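You operate a simulated robot arm through the tools that you are given. There is no shell and no other tool. Be economical: measure what you need, move in short steps, check, and stop when the job is done.

Carry out the task below with a simulated robot arm. There is one attempt and no reset: what you move stays moved.

## Task
Take the folded chain with orange clip and put it on the black shelf of the plate tree. Open the white door of the cabinet by the black rack, take the grey roll of wipes from the shelf inside the white cabinet and put it on the black top of the white cabinet and shut the door again. Put one of the grey cells from the wooden workbench on top of the blue scouring pad. Put the blue-backed pad on the trolley top. Fetch the measuring cup and stand it on top of the yellow floor tape. Fetch the red drink bottle and stand it on top of the black roll of liners. Take the red treadmill key and leave it on top of the white roll of wipes. Take the blue measuring cup and leave it on the wooden workbench. Put one of the tall silver weights from the weight shelf on top of the orange box with handles. The order is free. Set down upright: grey roll of wipes, measuring cup, red drink bottle, blue measuring cup, tall silver weight.

Only the result counts: the job must be done as asked and must still hold three seconds after the hand-in. Knocking over, shifting, dropping, spilling or breaking anything else fails it.

## Robot
A 7-joint arm with a three-finger gripper on a trunk, on a base that drives. Base frame: it is fixed to the floor where the robot stands at the start and does not move with it; the origin is under the middle of the robot, x ahead of it, y to its left, z up. Units: m, rad, N and s.
With the tool pointing down near the work surface it reaches from about 0.1 to 0.76 m from the robot's upright axis, wherever it stands. Its first joint turns from -2.897 to 2.897 rad. Places, roughly: black roll of liners (8x8x10 cm) [-12.4, -6.8, 0.8]; black shelf of the plate tree (24x23 cm) [-3.56, 0.56, 0.84]; black top of the white cabinet (20x22 cm) [-1.16, 0.36, 0.78]; blue measuring cup (7x7x8 cm) [-11, -1.2, 0.8]; blue scouring pad (8x10x5 cm) [-10.9, -5.8, 0.8]; blue-backed pad (8x10x5 cm) [-10.8, -5.6, 0.8]; folded chain with orange clip (15x3x5 cm) [0.6, 0, 0.5]; grey cell [-11, -5.5, 0.75]; grey roll of wipes (8x8x10 cm) [-0.9, 0.4, 0.5]; measuring cup (8x8x10 cm) [-12.2, -6.8, 0.8]; orange box with handles (41x22x13 cm) [-11.1, -1, 0.3]; red drink bottle (8x8x16 cm) [-12.3, -6.7, 0.9]; red treadmill key (5x5x8 cm) [-11.4, -3.5, 0.4]; tall silver weight [-6.25, -1.25, 0.75]; white door of the cabinet by the black rack [-1, 0.3, 0.4]; white roll of wipes (8x8x10 cm) [-12.3, -7.7, 0.9]; white supplies trolley [-12.2, -7.6, 0.8]; wooden workbench [-10.7, -6.1, 0.8]; yellow floor tape (9x9x5 cm) [-12.4, -6.9, 0.8]. Payload 2.69 kg.
The TCP is the grasp point between the finger pads, 0.029 m short of the fingertips. In the tool frame z runs along the fingers and y along their closing line. Largest opening 0.12 m; the body of the gripper starts 0.078 m behind the TCP.
Orientation is told as [roll, pitch, yaw] about the base's x, y, z axes, in that order, counted from this pose: with the fingers straight down and closing along the base's y, the tool's x points along the base's -x, its y along +y and its z along -z.

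## Interface
- The arm moves only by the tool play_rows. Its argument "deltas" is a list of rows, each an object (a shift or turn left out is 0, a gripper value left out holds the last) with "travel": the shift along the tool's x, y, z in cm, a list of three; "angular": the turn, a rotation vector about the tool's x, y, z in rad, a list of three. In form: [{"travel": [x, y, z], "angular": [rx, ry, rz]}, ...]. A call has 1 to 20 rows; each row shifts and turns the commanded pose from where the row before left it, along the tool's axes as they then stand. "grip" is the opening in per cent of the stroke, from 0 (shut) to 100 (fully open), set as the call begins (left out, the last holds). Each row takes 0.2 s and may step no farther than 0.05 m and 0.15 rad from the row before; otherwise, or with a gripper value out of range, the whole call is refused. Where a pose cannot be reached the arm comes as near as it can. A force on the tool above 40 N (or 10 N above the force at the start of the call, whichever is more), or a blocked arm, ends the call early, and 0.2 s more pass. Each finger halts on what it meets, pressing with about 25 N; the grip force reading is that of the motor and also rises with nothing between the fingers. The clock runs only during rows and for 0.2 s after the last one: add rows that do not move to give the fingers time. The reply holds the time, the measured pose of the TCP, the force on the tool along the base axes, the opening and the grip force, in the units named above and with some noise, with the torque about the TCP (base axes, N m) and any sound that the robot's microphone picked up.
- Cameras (640 x 400 px; columns grow to the right, rows downward): "scene" is now at [0.1879, 0.2453, 1.3921]; the picture's right is [1.00, 0.00, 0.00], its down [0.00, -0.93, -0.36] and it looks along [-0.00, 0.36, -0.93] (base axes); focal length 214 px, centre (320, 200). "wrist" rides on the gripper at [0.063, 0, -0.104] in the tool frame; the picture's right is [0.01, 1.00, 0.00], its down [-0.83, 0.00, -0.56] and it looks along [-0.56, 0.00, 0.83] (tool axes); focal length 275 px, centre (320, 200). There is no depth. A picture from a camera that has moved, and an enlarged one, comes with that camera's place and axes in the base frame and with its lens.
- snapshot(camera): a new picture of that camera. No time passes.
- raise_lower(by): slides the trunk up (or, below 0, down) by that many m; the arm and the scene camera ride with it, the base frame stays. It gives what a move gives, with no picture.
- steer(legs): drives the robot by 1 to 6 legs, each [ahead, left, turn to the left] in m, m and rad, along the robot's own axes; the way and the turn of a leg run together, so that a leg with both is an arc; at most 1.5 m and 3.142 rad a leg. The arm and the cameras ride along, it lands a little off, and it stops where it bumps. It gives what a move gives.
- pan_tilt(pan, tilt): turns the head with the scene camera to pan (to the left, within 2.496 rad either way) and tilt (down, from -0.506 to 1.204), counted from straight ahead of the robot. It gives what a move gives.
- close_up(camera, box): a new picture of the part [left, top, right, bottom] of that camera's present view, enlarged. No time passes.
- hand_in(): hands the job in; it is judged then, once.

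Go step by step. Nothing tells you exact positions but the pictures and the camera data: compare them with the known pose of the tool, close in by small moves and look again before you grip or let go. The budget is 525 turns and 308 pictures, counting those below and the enlarged ones. Unless the task says otherwise, let go and move clear before handing in, and close with one line.

The tools are called after "Request:" as name(argument=value, ...) on one line, values as JSON. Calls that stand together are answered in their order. play_rows: Moves the arm, as the interface text tells. Its arguments: {"type":"object","properties":{"deltas":{"type":"array"},"grip":{"type":"number"}},"required":["deltas"]} The other tools are called the same way: raise_lower (by) slides the trunk up or down; steer (legs) drives the base; pan_tilt (pan, tilt) turns the head that bears the scene camera; snapshot (camera) takes a picture; close_up (camera, box) takes an enlarged picture of a part of a camera's view; hand_in () hands the job in.

At the start:

```text
time: 0.0
tcp_pos: [-0.3108, 0.1659, 1.078]
orientation: [0.0, 0.002, -0.001]
wrist_force: [-0.5, -0.7, 1.0]
wrist_torque: [0.0, 0.0, 0.03]
opening: 0.1198
grip_force: 0.1
trunk travel left (down, up): [-0.425, 0.161]
robot x, y, heading: [-0.0003, -0.0029, 0.001]
head pan, tilt: [1.574, 1.201]
```

scene: 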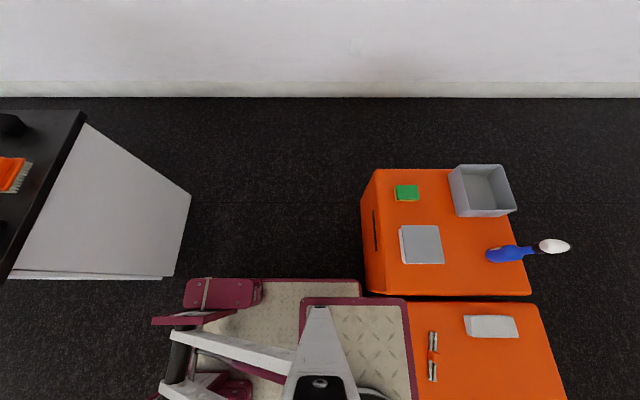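
wrist: 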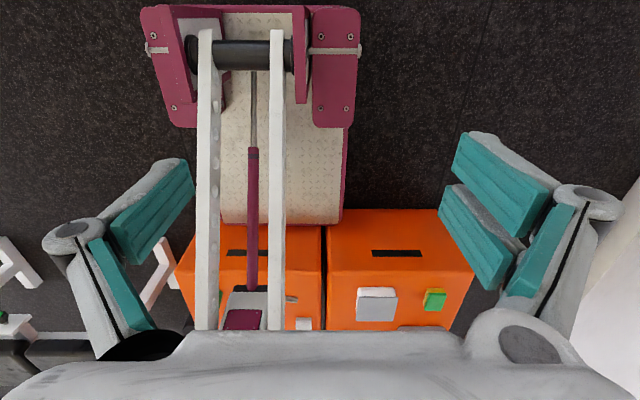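

I'll look ahead first to see the chain and its surroundings.

Request:
pan_tilt(pan=0, tilt=0.9)

Request:
snapshot(camera="scene")

Request:
pan_tilt(pan=2.4, tilt=0.4)

Request:
snapshot(camera="scene")

Request:
pan_tilt(pan=-2.4, tilt=0.4)

Request:
snapshot(camera="scene")

```text
time: 1.6
tcp_pos: [-0.311, 0.1654, 1.0792]
orientation: [0.0, 0.003, 0.001]
wrist_force: [-0.4, -0.4, 0.3]
wrist_torque: [0.03, 0.01, -0.01]
opening: 0.1198
grip_force: 0.0
trunk travel left (down, up): [-0.425, 0.161]
robot x, y, heading: [0.0025, 0.0045, 0.001]
head pan, tilt: [0.0, 0.901]
```

```text
305 pictures are left
camera scene: at [0.2635, 0.1895, 1.4119], right [0.0, -1.0, 0.0], down [-0.78, 0.0, -0.62], along [0.62, 0.0, -0.78], focal length 214 px, centre (320, 200)
```

scene: 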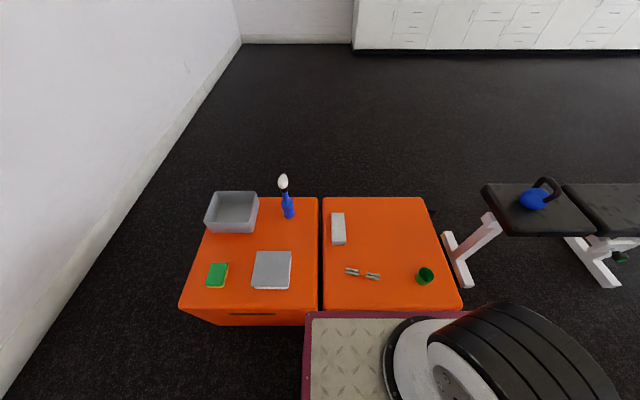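

```text
time: 3.9
tcp_pos: [-0.3093, 0.1661, 1.0785]
orientation: [0.0, 0.002, 0.0]
wrist_force: [0.0, 0.0, 0.5]
wrist_torque: [-0.03, 0.0, 0.02]
opening: 0.1199
grip_force: 0.1
trunk travel left (down, up): [-0.425, 0.161]
robot x, y, heading: [-0.0027, -0.0015, -0.001]
head pan, tilt: [2.4, 0.4]
```

```text
304 pictures are left
camera scene: at [0.1197, 0.252, 1.4549], right [0.68, 0.74, 0.0], down [0.29, -0.26, -0.92], along [-0.68, 0.62, -0.39], focal length 214 px, centre (320, 200)
```

scene: 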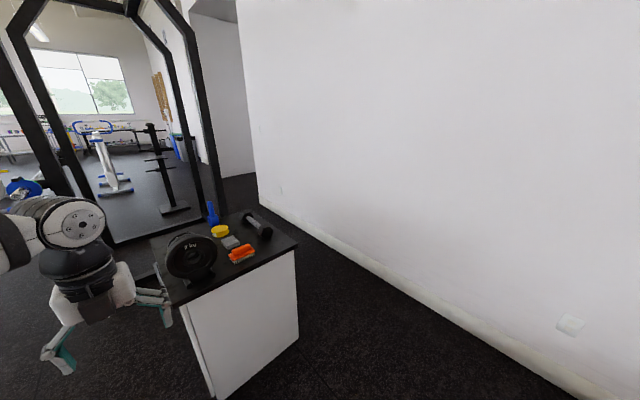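

```text
time: 7.7
tcp_pos: [-0.31, 0.1658, 1.0781]
orientation: [0.001, 0.002, -0.001]
wrist_force: [-1.4, 0.8, 0.1]
wrist_torque: [0.0, 0.02, -0.01]
opening: 0.1198
grip_force: 0.0
trunk travel left (down, up): [-0.425, 0.161]
robot x, y, heading: [-0.0023, -0.0017, -0.001]
head pan, tilt: [-2.4, 0.4]
```

```text
303 pictures are left
camera scene: at [0.1197, 0.1268, 1.4549], right [-0.68, 0.74, 0.0], down [0.29, 0.26, -0.92], along [-0.68, -0.62, -0.39], focal length 214 px, centre (320, 200)
```

scene: 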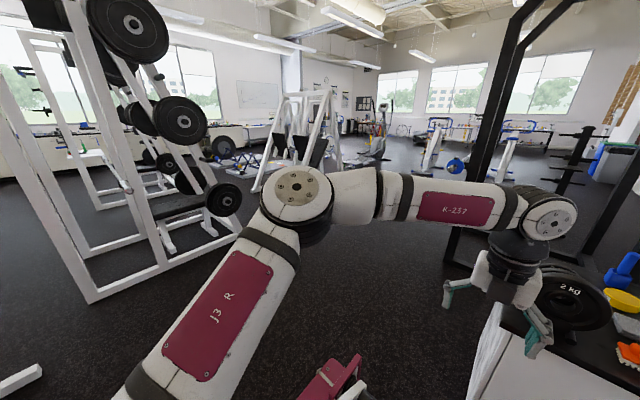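

The chain lies on the right orange box, at about (0.58, 0, 0.5) and stretched along y. I'll swing the arm round the left side to the front.

Request:
play_rows(deltas=[{"travel": [-1.98, 3.7, 0], "angular": [0, 0, 0.12]}, {"travel": [-1.98, 3.7, 0], "angular": [0, 0, 0.12]}, {"travel": [-1.98, 3.7, 0], "angular": [0, 0, 0.12]}, {"travel": [-1.98, 3.7, 0], "angular": [0, 0, 0.12]}, {"travel": [-1.98, 3.7, 0], "angular": [0, 0, 0.12]}, {"travel": [-1.98, 3.7, 0], "angular": [0, 0, 0.12]}, {"travel": [-1.98, 3.7, 0], "angular": [0, 0, 0.12]}, {"travel": [-1.98, 3.7, 0], "angular": [0, 0, 0.12]}, {"travel": [-1.98, 3.7, 0], "angular": [0, 0, 0.12]}])

Request:
snapshot(camera="wrist")

```text
time: 9.7
tcp_pos: [-0.0144, 0.368, 1.0771]
orientation: [0.0, -0.002, -1.082]
wrist_force: [0.5, -0.6, -0.4]
wrist_torque: [0.01, -0.01, -0.05]
opening: 0.1198
grip_force: 0.0
trunk travel left (down, up): [-0.425, 0.161]
robot x, y, heading: [-0.001, -0.0001, 0.0]
head pan, tilt: [-2.4, 0.4]
```

```text
302 pictures are left
camera wrist: at [-0.0442, 0.4234, 1.1816], right [0.88, 0.47, 0.0], down [0.39, -0.73, 0.56], along [0.26, -0.49, -0.83], focal length 275 px, centre (320, 200)
```

wrist: 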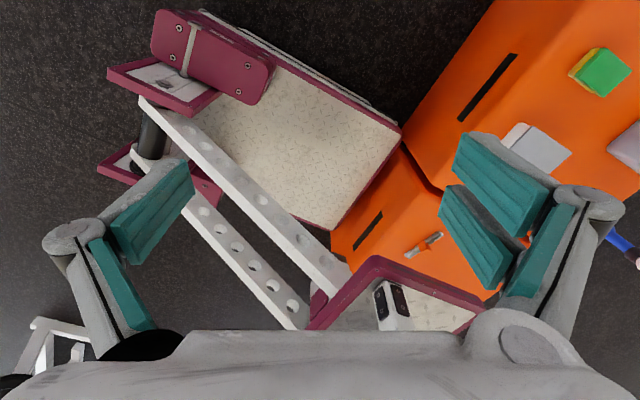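

Going well; I'll continue round to the front, ending above the chain side.

Request:
play_rows(deltas=[{"travel": [-1.98, 3.7, 0], "angular": [0, 0, 0.122]}, {"travel": [-1.98, 3.7, 0], "angular": [0, 0, 0.122]}, {"travel": [-1.98, 3.7, 0], "angular": [0, 0, 0.122]}, {"travel": [-1.98, 3.7, 0], "angular": [0, 0, 0.122]}, {"travel": [-2.5, 4.0, 0]}, {"travel": [-2.5, 4.0, 0]}, {"travel": [-2.5, 4.0, 0]}, {"travel": [-2.5, 4.0, 0]}, {"travel": [-2.5, 4.0, 0]}, {"travel": [-2.5, 4.0, 0]}, {"travel": [-2.5, 4.0, 0]}, {"travel": [-2.5, 4.0, 0]}])

Request:
snapshot(camera="wrist")

```text
time: 11.4
tcp_pos: [0.2362, 0.2864, 1.0609]
orientation: [0.05, -0.098, -1.289]
wrist_force: [0.5, -0.1, -0.6]
wrist_torque: [-0.01, 0.01, -0.01]
opening: 0.1203
grip_force: 0.0
trunk travel left (down, up): [-0.425, 0.161]
robot x, y, heading: [0.0053, 0.0009, -0.003]
head pan, tilt: [-2.4, 0.4]
stopped in row 8: the arm was blocked; the commanded pose is now the measured one
```

```text
301 pictures are left
camera wrist: at [0.2107, 0.3537, 1.1582], right [0.96, 0.29, 0.05], down [0.19, -0.75, 0.63], along [0.22, -0.6, -0.77], focal length 275 px, centre (320, 200)
```

wrist: 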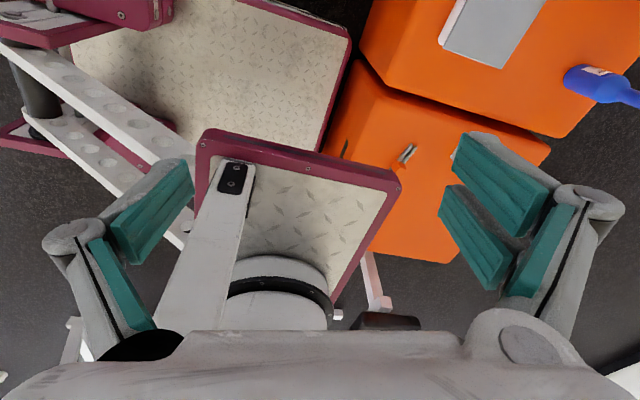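

The arm was blocked. I'll look at the robot itself to understand what's in the way.

Request:
pan_tilt(pan=-1.57, tilt=1.2)

Request:
snapshot(camera="scene")

Request:
pan_tilt(pan=0.8, tilt=1.2)

Request:
snapshot(camera="scene")

```text
time: 12.6
tcp_pos: [0.2373, 0.2825, 1.0584]
orientation: [0.054, -0.103, -1.293]
wrist_force: [0.0, -0.5, -0.2]
wrist_torque: [-0.01, -0.02, -0.01]
opening: 0.1199
grip_force: 0.1
trunk travel left (down, up): [-0.425, 0.161]
robot x, y, heading: [-0.0022, 0.0004, -0.002]
head pan, tilt: [-1.571, 1.201]
```

```text
300 pictures are left
camera scene: at [0.1202, 0.127, 1.4523], right [-0.68, 0.74, 0.0], down [0.3, 0.28, -0.91], along [-0.67, -0.62, -0.41], focal length 214 px, centre (320, 200)
```

scene: 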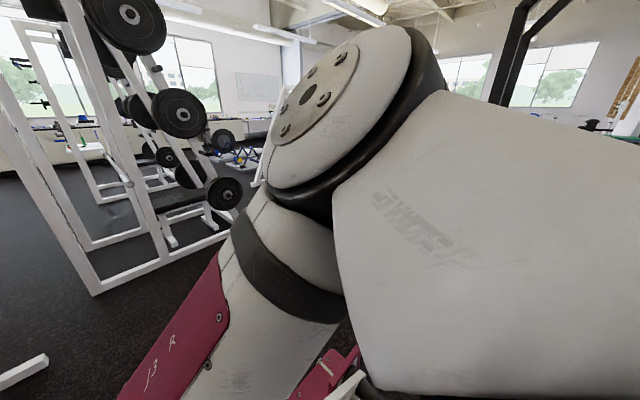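

```text
time: 14.7
tcp_pos: [0.2363, 0.2818, 1.0588]
orientation: [0.055, -0.105, -1.291]
wrist_force: [-1.2, -0.7, 0.0]
wrist_torque: [0.0, -0.02, -0.05]
opening: 0.1202
grip_force: 0.1
trunk travel left (down, up): [-0.425, 0.161]
robot x, y, heading: [0.0066, -0.0005, -0.001]
head pan, tilt: [0.799, 1.201]
```

```text
299 pictures are left
camera scene: at [0.1218, 0.1255, 1.4513], right [-0.69, 0.72, 0.0], down [0.31, 0.29, -0.91], along [-0.65, -0.63, -0.42], focal length 214 px, centre (320, 200)
```

scene: 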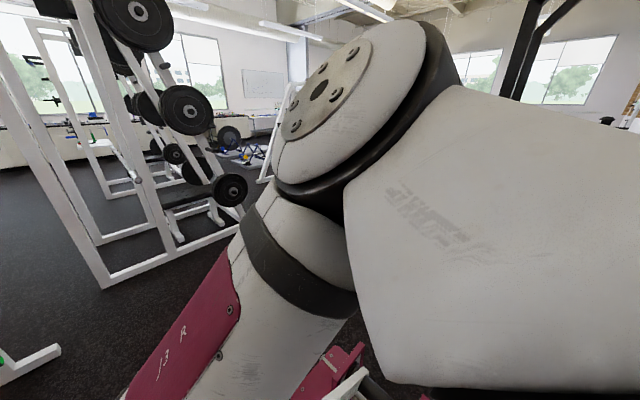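

The forearm ran into the head camera's mast; so the arm should work on the robot's left and rear-left. I'll back the arm away from the head and put it to the left.

Request:
play_rows(deltas=[{"travel": [3.0, -3.2, 0]}, {"travel": [3.0, -3.2, 0]}, {"travel": [3.0, -3.2, 0], "angular": [0.055, 0.105, 0]}, {"travel": [3.0, -3.2, 0]}, {"travel": [3.0, -3.2, 0]}, {"travel": [3.0, -3.2, 0]}])

Request:
pan_tilt(pan=0.6, tilt=1.0)

Request:
snapshot(camera="scene")

Request:
snapshot(camera="wrist")

```text
time: 16.1
tcp_pos: [0.004, 0.4028, 1.0466]
orientation: [-0.005, 0.01, -1.289]
wrist_force: [0.7, -0.8, -0.4]
wrist_torque: [-0.01, 0.0, -0.02]
opening: 0.1197
grip_force: 0.1
trunk travel left (down, up): [-0.425, 0.161]
robot x, y, heading: [-0.001, 0.0021, -0.003]
head pan, tilt: [0.799, 1.201]
```

```text
time: 16.9
tcp_pos: [0.0053, 0.4026, 1.0475]
orientation: [-0.006, 0.009, -1.29]
wrist_force: [0.3, -0.3, 0.1]
wrist_torque: [-0.01, -0.01, 0.01]
opening: 0.1199
grip_force: 0.1
trunk travel left (down, up): [-0.425, 0.161]
robot x, y, heading: [-0.0034, -0.002, -0.001]
head pan, tilt: [0.6, 1.0]
```

```text
298 pictures are left
camera scene: at [0.2454, 0.2289, 1.4046], right [0.57, -0.82, 0.0], down [-0.69, -0.48, -0.54], along [0.45, 0.31, -0.84], focal length 214 px, centre (320, 200)
```

scene: 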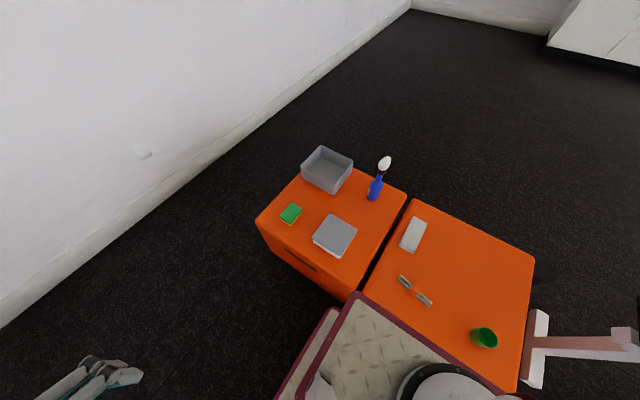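

```text
297 pictures are left
camera wrist: at [-0.013, 0.4621, 1.1523], right [0.96, 0.28, 0.0], down [0.24, -0.8, 0.55], along [0.15, -0.53, -0.84], focal length 275 px, centre (320, 200)
```

wrist: 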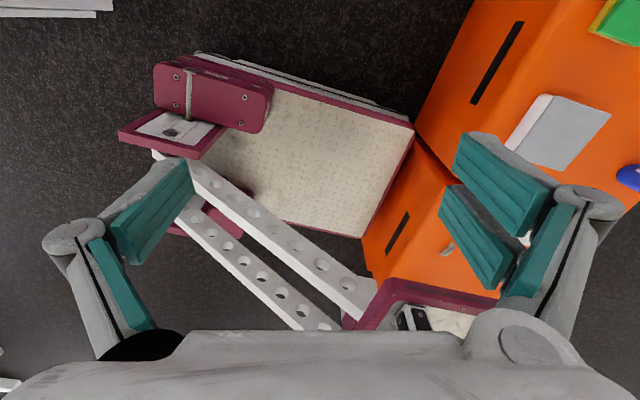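

Next I'll back off, turn right by 90° and come alongside the orange boxes, so the chain is on the robot's left.

Request:
steer(legs=[[-0.25, -0.4, 0], [0, 0, -1.5708]])

Request:
pan_tilt(pan=1.57, tilt=0.9)

Request:
snapshot(camera="scene")

```text
time: 23.5
tcp_pos: [0.151, -0.4044, 1.0472]
orientation: [-0.007, 0.011, -2.862]
wrist_force: [0.8, -0.5, 0.5]
wrist_torque: [0.0, 0.04, 0.01]
opening: 0.1199
grip_force: 0.1
trunk travel left (down, up): [-0.425, 0.161]
robot x, y, heading: [-0.2543, -0.4005, -1.573]
head pan, tilt: [0.6, 1.0]
```

```text
time: 24.8
tcp_pos: [0.1539, -0.4036, 1.0477]
orientation: [-0.005, 0.01, -2.863]
wrist_force: [-0.1, -0.5, 0.0]
wrist_torque: [0.0, -0.02, 0.01]
opening: 0.1197
grip_force: 0.0
trunk travel left (down, up): [-0.425, 0.161]
robot x, y, heading: [-0.2502, -0.397, -1.57]
head pan, tilt: [1.571, 0.901]
```

```text
296 pictures are left
camera scene: at [0.0146, -0.5888, 1.4119], right [0.0, -1.0, 0.0], down [-0.78, 0.0, -0.62], along [0.62, 0.0, -0.78], focal length 214 px, centre (320, 200)
```

scene: 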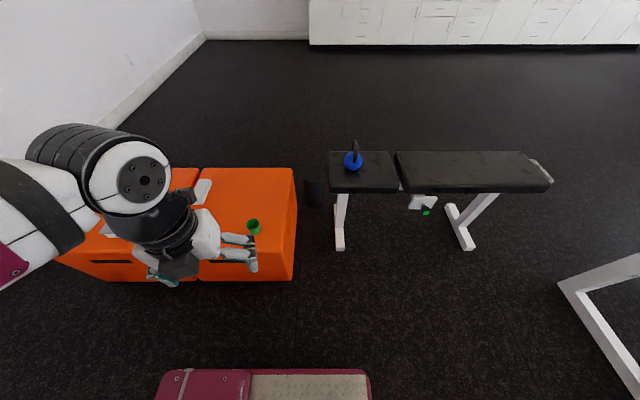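

Now I'll come alongside the box.

Request:
steer(legs=[[-0.38, 0.2, 0], [0, 0.12, 0]])

Request:
play_rows(deltas=[{"angular": [0, 0, -0.1435]}, {"angular": [0, 0, -0.1435]}, {"angular": [0, 0, -0.1435]}, {"angular": [0, 0, -0.1435]}, {"angular": [0, 0, -0.1435]}, {"angular": [0, 0, -0.1435]}, {"angular": [0, 0, -0.1435]}, {"angular": [0, 0, -0.1435]}, {"angular": [0, 0, -0.1435]}])

Request:
snapshot(camera="wrist")

Request:
snapshot(camera="scene")

```text
time: 28.2
tcp_pos: [0.4747, -0.0252, 1.0465]
orientation: [-0.005, 0.007, -2.865]
wrist_force: [0.0, -1.4, 0.3]
wrist_torque: [-0.01, -0.01, 0.02]
opening: 0.1202
grip_force: 0.0
trunk travel left (down, up): [-0.425, 0.161]
robot x, y, heading: [0.0695, -0.016, -1.579]
head pan, tilt: [1.571, 0.901]
```

```text
time: 30.2
tcp_pos: [0.4744, -0.0249, 1.047]
orientation: [0.008, 0.007, -1.571]
wrist_force: [0.0, 0.1, -0.1]
wrist_torque: [0.01, 0.01, 0.01]
opening: 0.12
grip_force: 0.1
trunk travel left (down, up): [-0.425, 0.161]
robot x, y, heading: [0.0735, -0.0214, -1.574]
head pan, tilt: [1.571, 0.901]
```

```text
295 pictures are left
camera wrist: at [0.4732, 0.0371, 1.152], right [1.0, 0.0, 0.01], down [0.0, -0.84, 0.55], along [0.01, -0.55, -0.84], focal length 275 px, centre (320, 200)
```

wrist: 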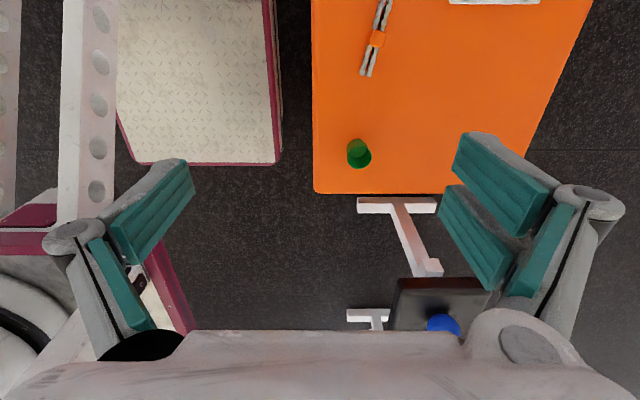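

```text
294 pictures are left
camera scene: at [0.3361, -0.2091, 1.4119], right [-0.01, -1.0, 0.0], down [-0.78, 0.0, -0.62], along [0.62, 0.0, -0.78], focal length 214 px, centre (320, 200)
```

scene: 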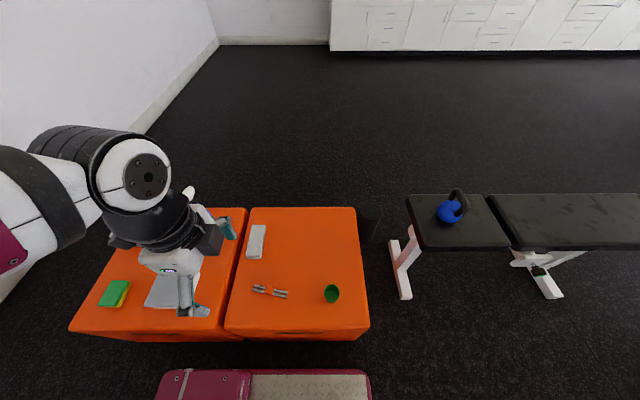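

The chain's centre is near (0.603, 0.008) and the box top is at about z 0.44. I'll align above it and lower the trunk.

Request:
play_rows(deltas=[{"travel": [1.1, 4.3, 0]}, {"travel": [1.1, 4.3, 0]}, {"travel": [1.1, 4.3, 0]}, {"angular": [0, 0, 0.109]}, {"angular": [0, 0, 0.109]}])

Request:
raise_lower(by=-0.35)

Request:
snapshot(camera="wrist")

Request:
snapshot(camera="scene")

```text
time: 31.4
tcp_pos: [0.6032, 0.0071, 1.0487]
orientation: [0.007, 0.009, -1.794]
wrist_force: [0.4, -0.3, 0.1]
wrist_torque: [-0.03, 0.02, 0.04]
opening: 0.12
grip_force: 0.0
trunk travel left (down, up): [-0.425, 0.161]
robot x, y, heading: [0.0717, -0.0163, -1.573]
head pan, tilt: [1.571, 0.901]
```

```text
time: 34.8
tcp_pos: [0.6031, 0.007, 0.6987]
orientation: [0.009, 0.008, -1.791]
wrist_force: [-0.4, 0.3, 0.2]
wrist_torque: [0.01, 0.03, 0.04]
opening: 0.1199
grip_force: 0.1
trunk travel left (down, up): [-0.075, 0.511]
robot x, y, heading: [0.0708, -0.0207, -1.581]
head pan, tilt: [1.571, 0.901]
```

```text
293 pictures are left
camera wrist: at [0.6161, 0.0681, 0.8036], right [0.98, -0.21, 0.01], down [-0.18, -0.82, 0.55], along [-0.11, -0.54, -0.84], focal length 275 px, centre (320, 200)
```

wrist: 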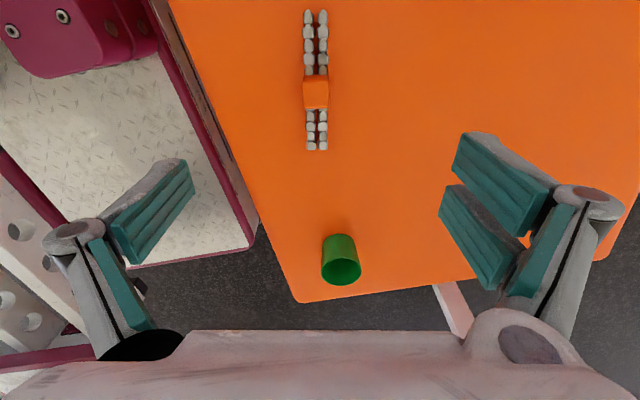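

```text
292 pictures are left
camera scene: at [0.3356, -0.3211, 1.0618], right [-0.01, -1.0, 0.0], down [-0.78, 0.0, -0.62], along [0.62, 0.0, -0.78], focal length 214 px, centre (320, 200)
```

scene: 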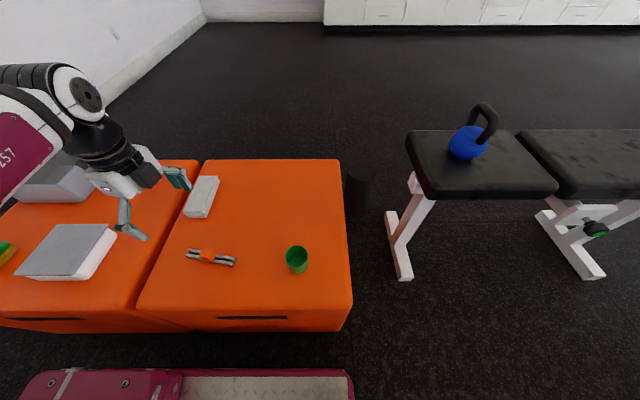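

The tool is lined up with the chain. I'll descend now.

Request:
play_rows(deltas=[{"travel": [-0.8, 0, 4.5]}, {"travel": [0, 0, 4.5]}, {"travel": [0, 0, 4.5]}, {"travel": [0, 0, 4]}, {"travel": [0, 0, 2]}, {"travel": [0, 0, 1.3]}, {"travel": [0, 0, 0.7]}, {"travel": [0, 0, 0]}])

Request:
snapshot(camera="wrist")

```text
time: 36.6
tcp_pos: [0.6052, 0.001, 0.4842]
orientation: [0.007, 0.008, -1.792]
wrist_force: [-0.2, 0.3, 0.2]
wrist_torque: [0.02, -0.01, 0.01]
opening: 0.12
grip_force: 0.0
trunk travel left (down, up): [-0.075, 0.511]
robot x, y, heading: [0.0709, -0.0193, -1.576]
head pan, tilt: [1.571, 0.901]
```

```text
291 pictures are left
camera wrist: at [0.6171, 0.0611, 0.5882], right [0.98, -0.22, 0.01], down [-0.18, -0.82, 0.55], along [-0.11, -0.54, -0.84], focal length 275 px, centre (320, 200)
```

wrist: 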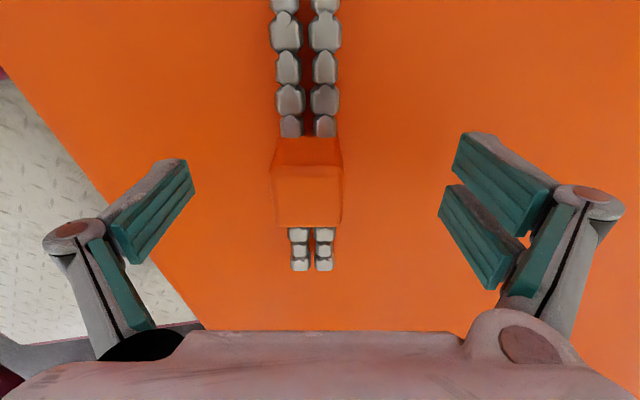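

The clip is centred between the fingers. I'll go down a further 1 cm and close.

Request:
play_rows(deltas=[{"travel": [0, 0, 0.5]}, {"travel": [0, 0, 0.4]}])

Request:
play_rows(deltas=[{}, {}, {}, {}], grip=0)

```text
time: 37.2
tcp_pos: [0.6034, 0.0014, 0.4744]
orientation: [0.006, 0.009, -1.793]
wrist_force: [0.4, -0.5, -0.5]
wrist_torque: [-0.02, 0.04, 0.04]
opening: 0.1201
grip_force: 0.0
trunk travel left (down, up): [-0.075, 0.511]
robot x, y, heading: [0.0707, -0.0169, -1.577]
head pan, tilt: [1.571, 0.901]
```

```text
time: 37.9
tcp_pos: [0.6016, 0.005, 0.4781]
orientation: [0.004, 0.014, -1.789]
wrist_force: [-2.2, 1.3, 9.0]
wrist_torque: [-0.45, 0.27, -0.16]
opening: 0.0299
grip_force: 25.3
trunk travel left (down, up): [-0.075, 0.511]
robot x, y, heading: [0.0685, -0.0173, -1.576]
head pan, tilt: [1.571, 0.901]
stopped in row 3: the force on the tool passed its limit at 50 N (the readings are from after the stop); the commanded pose is now the measured one
```

Gripped at 3 cm. Lifting.

Request:
play_rows(deltas=[{"travel": [0, 0, -3]}, {"travel": [0, 0, -4]}, {"travel": [0, 0, -4]}, {"travel": [0, 0, -4]}, {"travel": [0, 0, -4]}])

Request:
snapshot(camera="wrist")

```text
time: 39.1
tcp_pos: [0.5992, 0.0051, 0.6688]
orientation: [0.001, 0.012, -1.789]
wrist_force: [-1.2, 0.9, -2.7]
wrist_torque: [-0.01, -0.03, -0.01]
opening: 0.0299
grip_force: 24.9
trunk travel left (down, up): [-0.075, 0.511]
robot x, y, heading: [0.0721, -0.0206, -1.572]
head pan, tilt: [1.571, 0.901]
```

```text
290 pictures are left
camera wrist: at [0.6126, 0.0643, 0.7744], right [0.98, -0.21, 0.0], down [-0.18, -0.82, 0.55], along [-0.11, -0.53, -0.84], focal length 275 px, centre (320, 200)
```

wrist: 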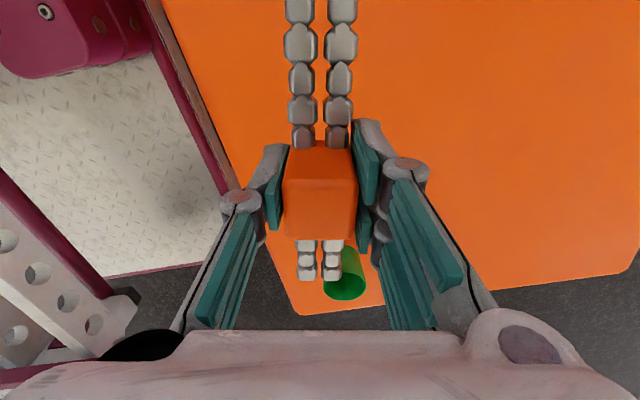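

The chain is held. I'll retract, raise, back away from the boxes, turn to heading 0 and drive backward toward the plate tree, with a look on the way.

Request:
play_rows(deltas=[{"travel": [0, -4, -4]}, {"travel": [0, -4, -4]}, {"travel": [0, -4, -4]}])

Request:
raise_lower(by=0.3)

Request:
steer(legs=[[0, -0.45, 0], [0.68, 0, 0], [0, 0, 1.573], [-1.3, 0, 0]])

Request:
pan_tilt(pan=2.45, tilt=0.3)

Request:
snapshot(camera="scene")

Request:
pan_tilt(pan=1.57, tilt=0.3)

Request:
snapshot(camera="scene")

```text
refused: row 1 steps farther than a row can; nothing moved
```

```text
time: 42.1
tcp_pos: [0.602, 0.0028, 0.9679]
orientation: [-0.001, 0.014, -1.789]
wrist_force: [1.4, 1.5, -2.7]
wrist_torque: [0.0, -0.03, -0.01]
opening: 0.03
grip_force: 25.4
trunk travel left (down, up): [-0.375, 0.211]
robot x, y, heading: [0.0724, -0.0207, -1.579]
head pan, tilt: [1.571, 0.901]
```

```text
time: 58.1
tcp_pos: [-1.7222, -0.1917, 0.9681]
orientation: [0.001, 0.013, -0.185]
wrist_force: [0.6, -0.1, -2.2]
wrist_torque: [0.0, 0.0, 0.03]
opening: 0.0301
grip_force: 24.9
trunk travel left (down, up): [-0.375, 0.211]
robot x, y, heading: [-1.6825, -0.7225, 0.029]
head pan, tilt: [1.571, 0.901]
```

```text
time: 59.3
tcp_pos: [-1.7203, -0.1919, 0.9674]
orientation: [0.001, 0.014, -0.186]
wrist_force: [0.6, -0.2, -1.7]
wrist_torque: [-0.01, 0.01, 0.0]
opening: 0.0299
grip_force: 25.2
trunk travel left (down, up): [-0.375, 0.211]
robot x, y, heading: [-1.6816, -0.7207, 0.023]
head pan, tilt: [2.45, 0.3]
```

```text
289 pictures are left
camera scene: at [-1.5415, -0.4673, 1.4141], right [0.62, 0.79, 0.0], down [0.23, -0.18, -0.96], along [-0.75, 0.59, -0.3], focal length 214 px, centre (320, 200)
```

scene: 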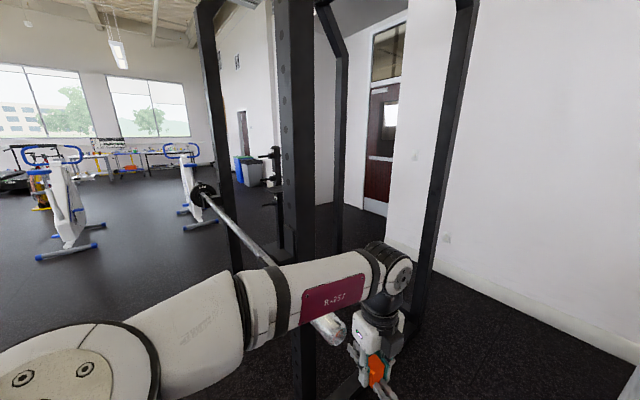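

```text
time: 60.5
tcp_pos: [-1.7216, -0.1914, 0.9683]
orientation: [0.002, 0.013, -0.184]
wrist_force: [-0.1, -0.1, -2.2]
wrist_torque: [-0.01, -0.01, -0.02]
opening: 0.0298
grip_force: 24.9
trunk travel left (down, up): [-0.375, 0.211]
robot x, y, heading: [-1.6849, -0.7166, 0.026]
head pan, tilt: [1.571, 0.3]
```

```text
288 pictures are left
camera scene: at [-1.4706, -0.4315, 1.4141], right [1.0, 0.03, 0.0], down [0.01, -0.3, -0.96], along [-0.03, 0.95, -0.3], focal length 214 px, centre (320, 200)
```

scene: 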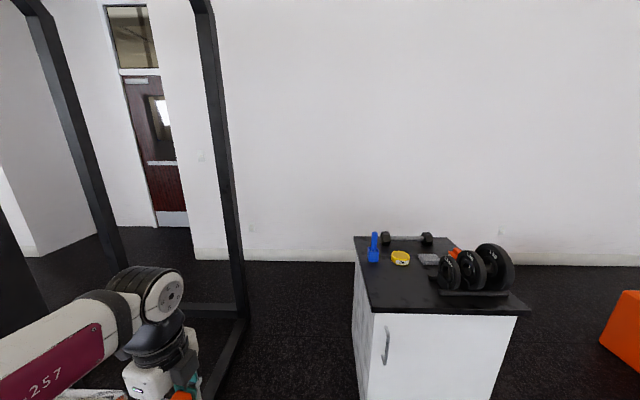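

The rack has a barbell along its near side, so I need to go round. I'll look back-right before driving on.

Request:
pan_tilt(pan=-2.45, tilt=0.3)

Request:
snapshot(camera="scene")

```text
time: 63.8
tcp_pos: [-1.7212, -0.1926, 0.9666]
orientation: [0.001, 0.014, -0.185]
wrist_force: [-0.2, 0.5, -2.8]
wrist_torque: [0.02, 0.02, 0.0]
opening: 0.0299
grip_force: 24.5
trunk travel left (down, up): [-0.375, 0.211]
robot x, y, heading: [-1.6827, -0.7197, 0.028]
head pan, tilt: [-2.45, 0.3]
```

```text
287 pictures are left
camera scene: at [-1.5382, -0.5864, 1.4142], right [-0.66, 0.75, 0.0], down [0.22, 0.19, -0.96], along [-0.72, -0.63, -0.3], focal length 214 px, centre (320, 200)
```

scene: 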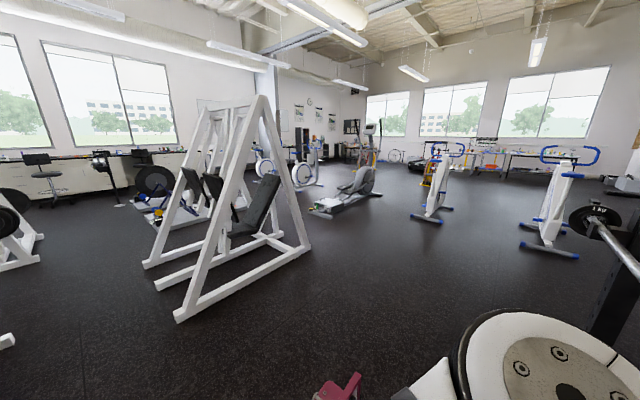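

Clear along y≈-1.2. I'll drive back to about (-4.2, -1.2) and look at the plate tree from there.

Request:
steer(legs=[[0, -0.5, -0.027], [-1.3, 0, 0], [-1.2, 0, 0]])

Request:
pan_tilt(pan=1.4, tilt=0.4)

Request:
snapshot(camera="scene")

Request:
pan_tilt(pan=2.45, tilt=0.4)

Request:
snapshot(camera="scene")

```text
time: 78.5
tcp_pos: [-4.1847, -0.659, 0.968]
orientation: [0.001, 0.013, -0.235]
wrist_force: [0.4, -0.3, -1.5]
wrist_torque: [0.03, 0.01, -0.01]
opening: 0.03
grip_force: 25.3
trunk travel left (down, up): [-0.375, 0.211]
robot x, y, heading: [-4.1739, -1.1855, -0.021]
head pan, tilt: [-2.45, 0.3]
```

```text
time: 81.7
tcp_pos: [-4.1845, -0.6591, 0.9676]
orientation: [0.002, 0.013, -0.234]
wrist_force: [-0.1, -0.2, -2.4]
wrist_torque: [0.02, -0.01, -0.03]
opening: 0.0298
grip_force: 25.0
trunk travel left (down, up): [-0.375, 0.211]
robot x, y, heading: [-4.1711, -1.1893, -0.021]
head pan, tilt: [1.4, 0.4]
```

```text
286 pictures are left
camera scene: at [-3.9304, -0.9129, 1.4049], right [0.98, -0.19, 0.0], down [-0.07, -0.38, -0.92], along [0.18, 0.9, -0.39], focal length 214 px, centre (320, 200)
```

scene: 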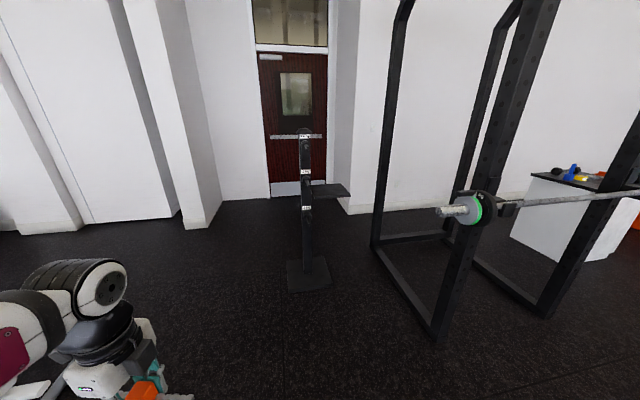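

```text
time: 83.0
tcp_pos: [-4.1848, -0.6581, 0.9664]
orientation: [0.001, 0.014, -0.234]
wrist_force: [0.1, 0.2, -2.8]
wrist_torque: [-0.01, 0.03, -0.01]
opening: 0.0298
grip_force: 25.4
trunk travel left (down, up): [-0.375, 0.211]
robot x, y, heading: [-4.1708, -1.1924, -0.02]
head pan, tilt: [2.45, 0.4]
```

```text
285 pictures are left
camera scene: at [-4.0182, -0.9432, 1.4049], right [0.65, 0.76, 0.0], down [0.29, -0.25, -0.92], along [-0.7, 0.6, -0.39], focal length 214 px, centre (320, 200)
```

scene: 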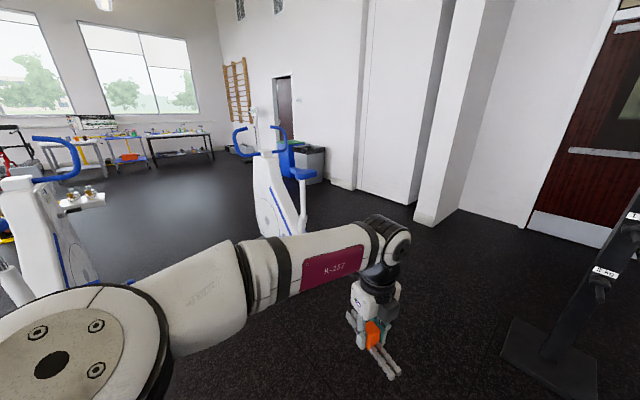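

The plate tree stands at about (-3.73, 0.62) with its shelf extending in +x, reachable from the south clear of the barbell end. I'll retract the arm, raise it and drive closer.

Request:
play_rows(deltas=[{"travel": [1.7, -3.7, 0]}, {"travel": [1.7, -3.7, 0]}, {"travel": [1.7, -3.7, 0]}, {"travel": [1.7, -3.7, 0]}])

Request:
raise_lower(by=0.15)

Request:
steer(legs=[[0.4, 0.7, 0.021], [0, 0.4, 0]])

Request:
pan_tilt(pan=1.7, tilt=0.7)

Request:
snapshot(camera="scene")

Request:
snapshot(camera="wrist")

```text
time: 84.0
tcp_pos: [-4.2838, -0.7869, 0.9669]
orientation: [0.0, 0.014, -0.236]
wrist_force: [1.2, 0.9, -1.9]
wrist_torque: [-0.06, 0.07, 0.0]
opening: 0.0298
grip_force: 25.0
trunk travel left (down, up): [-0.375, 0.211]
robot x, y, heading: [-4.1691, -1.1882, -0.022]
head pan, tilt: [2.45, 0.4]
```

```text
time: 85.8
tcp_pos: [-4.2851, -0.7877, 1.1173]
orientation: [0.002, 0.015, -0.235]
wrist_force: [0.4, -0.3, -1.8]
wrist_torque: [0.03, 0.0, 0.07]
opening: 0.0301
grip_force: 25.0
trunk travel left (down, up): [-0.525, 0.061]
robot x, y, heading: [-4.1714, -1.1874, -0.022]
head pan, tilt: [2.45, 0.4]
```

```text
time: 92.2
tcp_pos: [-3.8735, 0.3091, 1.1185]
orientation: [0.002, 0.015, -0.223]
wrist_force: [-0.4, -0.4, -3.7]
wrist_torque: [-0.01, 0.03, -0.01]
opening: 0.0298
grip_force: 25.4
trunk travel left (down, up): [-0.525, 0.061]
robot x, y, heading: [-3.7562, -0.0914, -0.008]
head pan, tilt: [2.45, 0.4]
```

```text
time: 93.3
tcp_pos: [-3.8729, 0.3107, 1.1184]
orientation: [0.004, 0.015, -0.223]
wrist_force: [0.1, -0.1, -2.3]
wrist_torque: [-0.02, 0.01, -0.02]
opening: 0.0298
grip_force: 25.0
trunk travel left (down, up): [-0.525, 0.061]
robot x, y, heading: [-3.7551, -0.0916, -0.012]
head pan, tilt: [1.7, 0.7]
```

```text
284 pictures are left
camera scene: at [-3.6638, 0.1815, 1.5288], right [0.99, 0.12, 0.0], down [0.08, -0.64, -0.77], along [-0.09, 0.76, -0.64], focal length 214 px, centre (320, 200)
```

scene: 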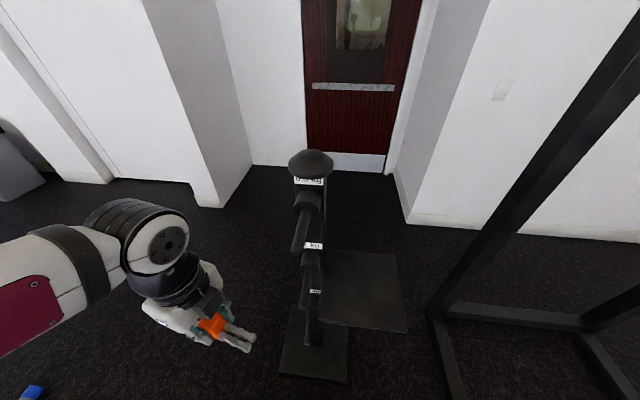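

```text
283 pictures are left
camera wrist: at [-3.9335, 0.3221, 1.2235], right [0.22, 0.98, 0.0], down [0.82, -0.18, 0.54], along [0.53, -0.12, -0.84], focal length 275 px, centre (320, 200)
```

wrist: 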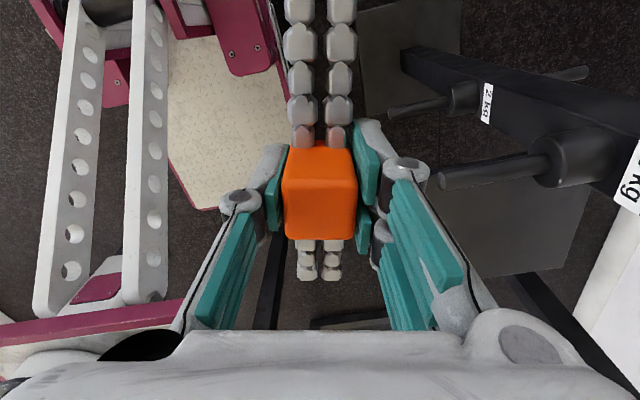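

The shelf spans about x -3.68..-3.44, y 0.43..0.715. I'll shift forward a little and bring the chain in line with the shelf, in front of it.

Request:
steer(legs=[[0.1, 0, 0.01]])

Request:
play_rows(deltas=[{"travel": [-4.4, 1.0, 0]}, {"travel": [-4.4, 1.0, 0]}, {"travel": [-4.4, 1.0, 0]}, {"travel": [-4.4, 1.0, 0]}, {"travel": [-4.4, 1.0, 0]}, {"angular": [0, 0, -0.11]}, {"angular": [0, 0, -0.11]}])

Request:
steer(legs=[[0, 0.09, 0]])

Request:
snapshot(camera="scene")

```text
time: 94.4
tcp_pos: [-3.7766, 0.3062, 1.1164]
orientation: [0.001, 0.015, -0.21]
wrist_force: [0.3, 0.0, -1.5]
wrist_torque: [0.05, 0.03, 0.01]
opening: 0.0299
grip_force: 25.3
trunk travel left (down, up): [-0.525, 0.061]
robot x, y, heading: [-3.6553, -0.0894, -0.003]
head pan, tilt: [1.7, 0.7]
```

```text
time: 96.0
tcp_pos: [-3.5521, 0.3103, 1.1151]
orientation: [0.005, 0.013, 0.009]
wrist_force: [-0.2, -0.3, -2.8]
wrist_torque: [0.03, 0.01, 0.0]
opening: 0.0298
grip_force: 24.8
trunk travel left (down, up): [-0.525, 0.061]
robot x, y, heading: [-3.6534, -0.0919, -0.002]
head pan, tilt: [1.7, 0.7]
```

```text
time: 97.1
tcp_pos: [-3.5532, 0.4005, 1.1148]
orientation: [0.005, 0.012, 0.009]
wrist_force: [0.5, 0.5, -1.8]
wrist_torque: [-0.02, 0.03, 0.0]
opening: 0.03
grip_force: 25.7
trunk travel left (down, up): [-0.525, 0.061]
robot x, y, heading: [-3.6546, 0.0011, 0.003]
head pan, tilt: [1.7, 0.7]
```

```text
282 pictures are left
camera scene: at [-3.5664, 0.2725, 1.5288], right [0.99, 0.13, 0.0], down [0.08, -0.64, -0.76], along [-0.1, 0.76, -0.64], focal length 214 px, centre (320, 200)
```

scene: 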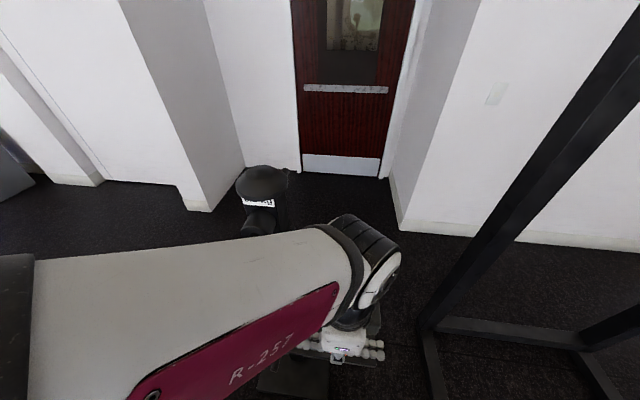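

I'll move over the shelf, then lower the trunk part of the way and check.

Request:
play_rows(deltas=[{"travel": [0, 3.3, 0]}, {"travel": [0, 3.3, 0]}, {"travel": [0, 3.3, 0]}, {"travel": [0, 3.3, 0]}])

Request:
raise_lower(by=-0.14)

Request:
snapshot(camera="wrist")

Request:
snapshot(camera="scene")

```text
time: 98.1
tcp_pos: [-3.5529, 0.5314, 1.1152]
orientation: [0.006, 0.012, 0.008]
wrist_force: [-1.1, -0.6, -1.8]
wrist_torque: [0.06, -0.01, 0.0]
opening: 0.0298
grip_force: 25.2
trunk travel left (down, up): [-0.525, 0.061]
robot x, y, heading: [-3.651, -0.0002, 0.001]
head pan, tilt: [1.7, 0.7]
```

```text
time: 99.8
tcp_pos: [-3.5538, 0.5328, 0.9748]
orientation: [0.005, 0.011, 0.008]
wrist_force: [0.9, -0.6, -1.5]
wrist_torque: [0.01, 0.01, 0.02]
opening: 0.0298
grip_force: 25.1
trunk travel left (down, up): [-0.385, 0.201]
robot x, y, heading: [-3.6571, -0.0037, 0.005]
head pan, tilt: [1.7, 0.7]
```

```text
281 pictures are left
camera wrist: at [-3.6155, 0.5312, 1.081], right [-0.01, 1.0, 0.0], down [0.84, 0.01, 0.55], along [0.55, 0.01, -0.84], focal length 275 px, centre (320, 200)
```

wrist: 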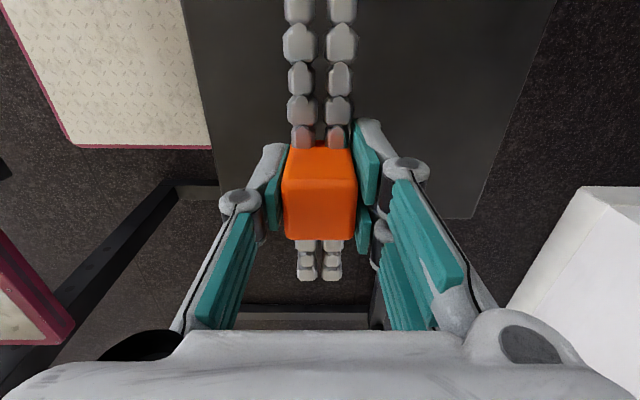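

```text
280 pictures are left
camera scene: at [-3.4525, 0.2727, 1.388], right [0.99, 0.13, 0.0], down [0.08, -0.64, -0.76], along [-0.1, 0.76, -0.64], focal length 214 px, centre (320, 200)
```

scene: 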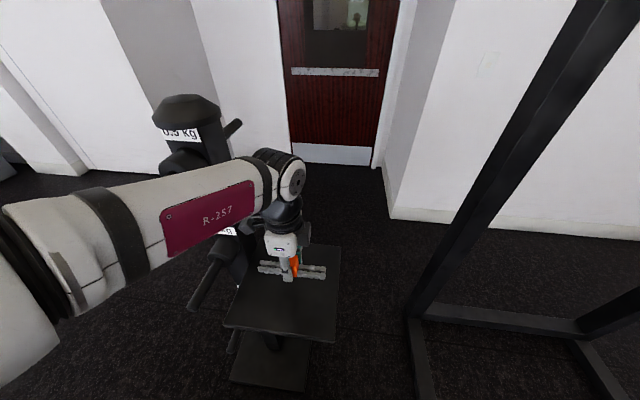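

Over the shelf with margin all round. Descending slowly.

Request:
play_rows(deltas=[{"travel": [0, 1.5, 2.5]}, {"travel": [0, 1.5, 2.5]}, {"travel": [0, 0, 2]}, {"travel": [0, 0, 1]}, {}])

Request:
play_rows(deltas=[{"travel": [0, 0, 0.5]}, {"travel": [0, 0, 0.3]}])

Request:
close_up(camera="scene", box=[180, 180, 380, 340])

```text
time: 101.0
tcp_pos: [-3.5543, 0.5637, 0.8953]
orientation: [0.005, 0.012, 0.008]
wrist_force: [0.9, -0.3, -3.0]
wrist_torque: [0.01, -0.04, 0.0]
opening: 0.0301
grip_force: 25.4
trunk travel left (down, up): [-0.385, 0.201]
robot x, y, heading: [-3.6522, -0.0023, 0.001]
head pan, tilt: [1.7, 0.7]
```

```text
time: 101.6
tcp_pos: [-3.5557, 0.563, 0.8885]
orientation: [0.004, 0.013, 0.009]
wrist_force: [-0.7, -0.1, -2.4]
wrist_torque: [0.02, -0.02, 0.01]
opening: 0.0299
grip_force: 24.7
trunk travel left (down, up): [-0.385, 0.201]
robot x, y, heading: [-3.6556, 0.0014, -0.0]
head pan, tilt: [1.7, 0.7]
```

```text
2.50 times, centred on (280, 260) of scene
camera zoom: at [-3.4524, 0.2727, 1.388], right [0.99, 0.13, 0.0], down [0.08, -0.64, -0.76], along [-0.1, 0.76, -0.64], focal length 536 px, centre (420, 50)
```

zoom: 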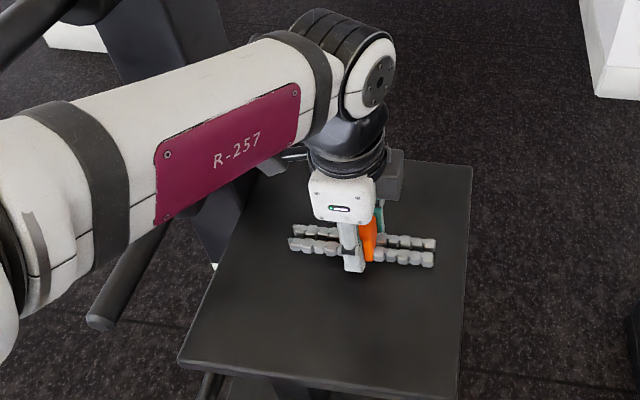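

Request:
play_rows(deltas=[{"travel": [0, 0, 0.5]}, {"travel": [0, 0, 0.3]}, {}])

Request:
play_rows(deltas=[{"travel": [0, 0, 0.4]}, {"travel": [0, 0, 0.3]}, {}])

Request:
close_up(camera="scene", box=[240, 220, 340, 300])

```text
time: 102.4
tcp_pos: [-3.5539, 0.562, 0.8807]
orientation: [0.005, 0.012, 0.009]
wrist_force: [0.9, -0.4, -2.7]
wrist_torque: [0.01, -0.01, 0.0]
opening: 0.0297
grip_force: 24.8
trunk travel left (down, up): [-0.385, 0.201]
robot x, y, heading: [-3.6548, -0.0008, 0.001]
head pan, tilt: [1.7, 0.7]
```

```text
time: 103.0
tcp_pos: [-3.5554, 0.5623, 0.8782]
orientation: [0.006, 0.014, 0.009]
wrist_force: [0.1, -8.4, 15.3]
wrist_torque: [-0.47, -0.16, -0.11]
opening: 0.0299
grip_force: 25.0
trunk travel left (down, up): [-0.385, 0.201]
robot x, y, heading: [-3.6564, 0.0009, 0.002]
head pan, tilt: [1.7, 0.7]
stopped in row 2: the force on the tool passed its limit at 47 N (the readings are from after the stop); the commanded pose is now the measured one
```

```text
5.00 times, centred on (290, 260) of scene
camera zoom: at [-3.4525, 0.2717, 1.3882], right [0.99, 0.13, 0.0], down [0.08, -0.64, -0.77], along [-0.1, 0.76, -0.64], focal length 1072 px, centre (470, -100)
```

zoom: 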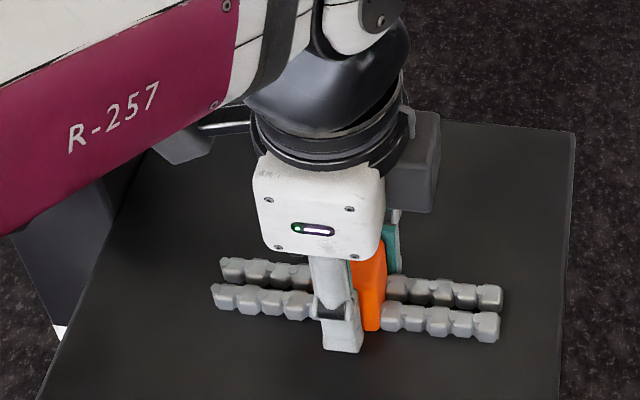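

Contact. Releasing and lifting.

Request:
play_rows(deltas=[{}, {}, {}], grip=70)

Request:
play_rows(deltas=[{"travel": [0, 0, -2]}, {"travel": [0, 0, -4]}, {"travel": [0, 0, -4]}, {"travel": [0, 0, -4]}, {"travel": [0, 0, -4]}])

Request:
snapshot(camera="wrist")

```text
time: 103.8
tcp_pos: [-3.5534, 0.5648, 0.8778]
orientation: [0.007, 0.013, 0.008]
wrist_force: [0.5, -0.2, 0.6]
wrist_torque: [-0.02, 0.0, 0.01]
opening: 0.084
grip_force: 0.0
trunk travel left (down, up): [-0.385, 0.201]
robot x, y, heading: [-3.6512, 0.0025, -0.0]
head pan, tilt: [1.7, 0.7]
```

```text
time: 105.0
tcp_pos: [-3.5507, 0.5596, 1.0566]
orientation: [0.007, 0.012, 0.009]
wrist_force: [0.0, 0.3, -0.2]
wrist_torque: [0.0, 0.01, -0.04]
opening: 0.084
grip_force: 0.1
trunk travel left (down, up): [-0.385, 0.201]
robot x, y, heading: [-3.657, 0.0005, 0.0]
head pan, tilt: [1.7, 0.7]
```

```text
277 pictures are left
camera wrist: at [-3.6127, 0.5587, 1.1622], right [-0.01, 1.0, 0.01], down [0.84, 0.01, 0.55], along [0.55, 0.01, -0.84], focal length 275 px, centre (320, 200)
```

wrist: 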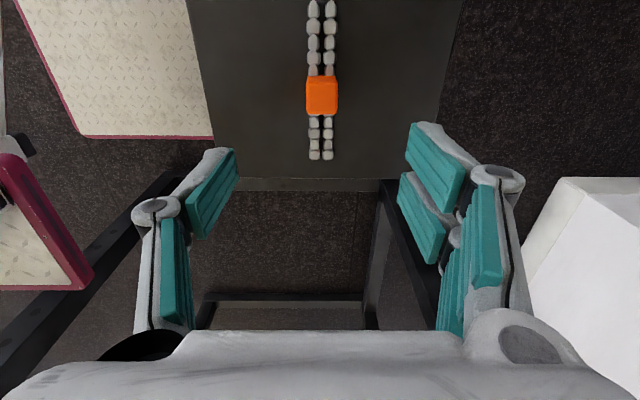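

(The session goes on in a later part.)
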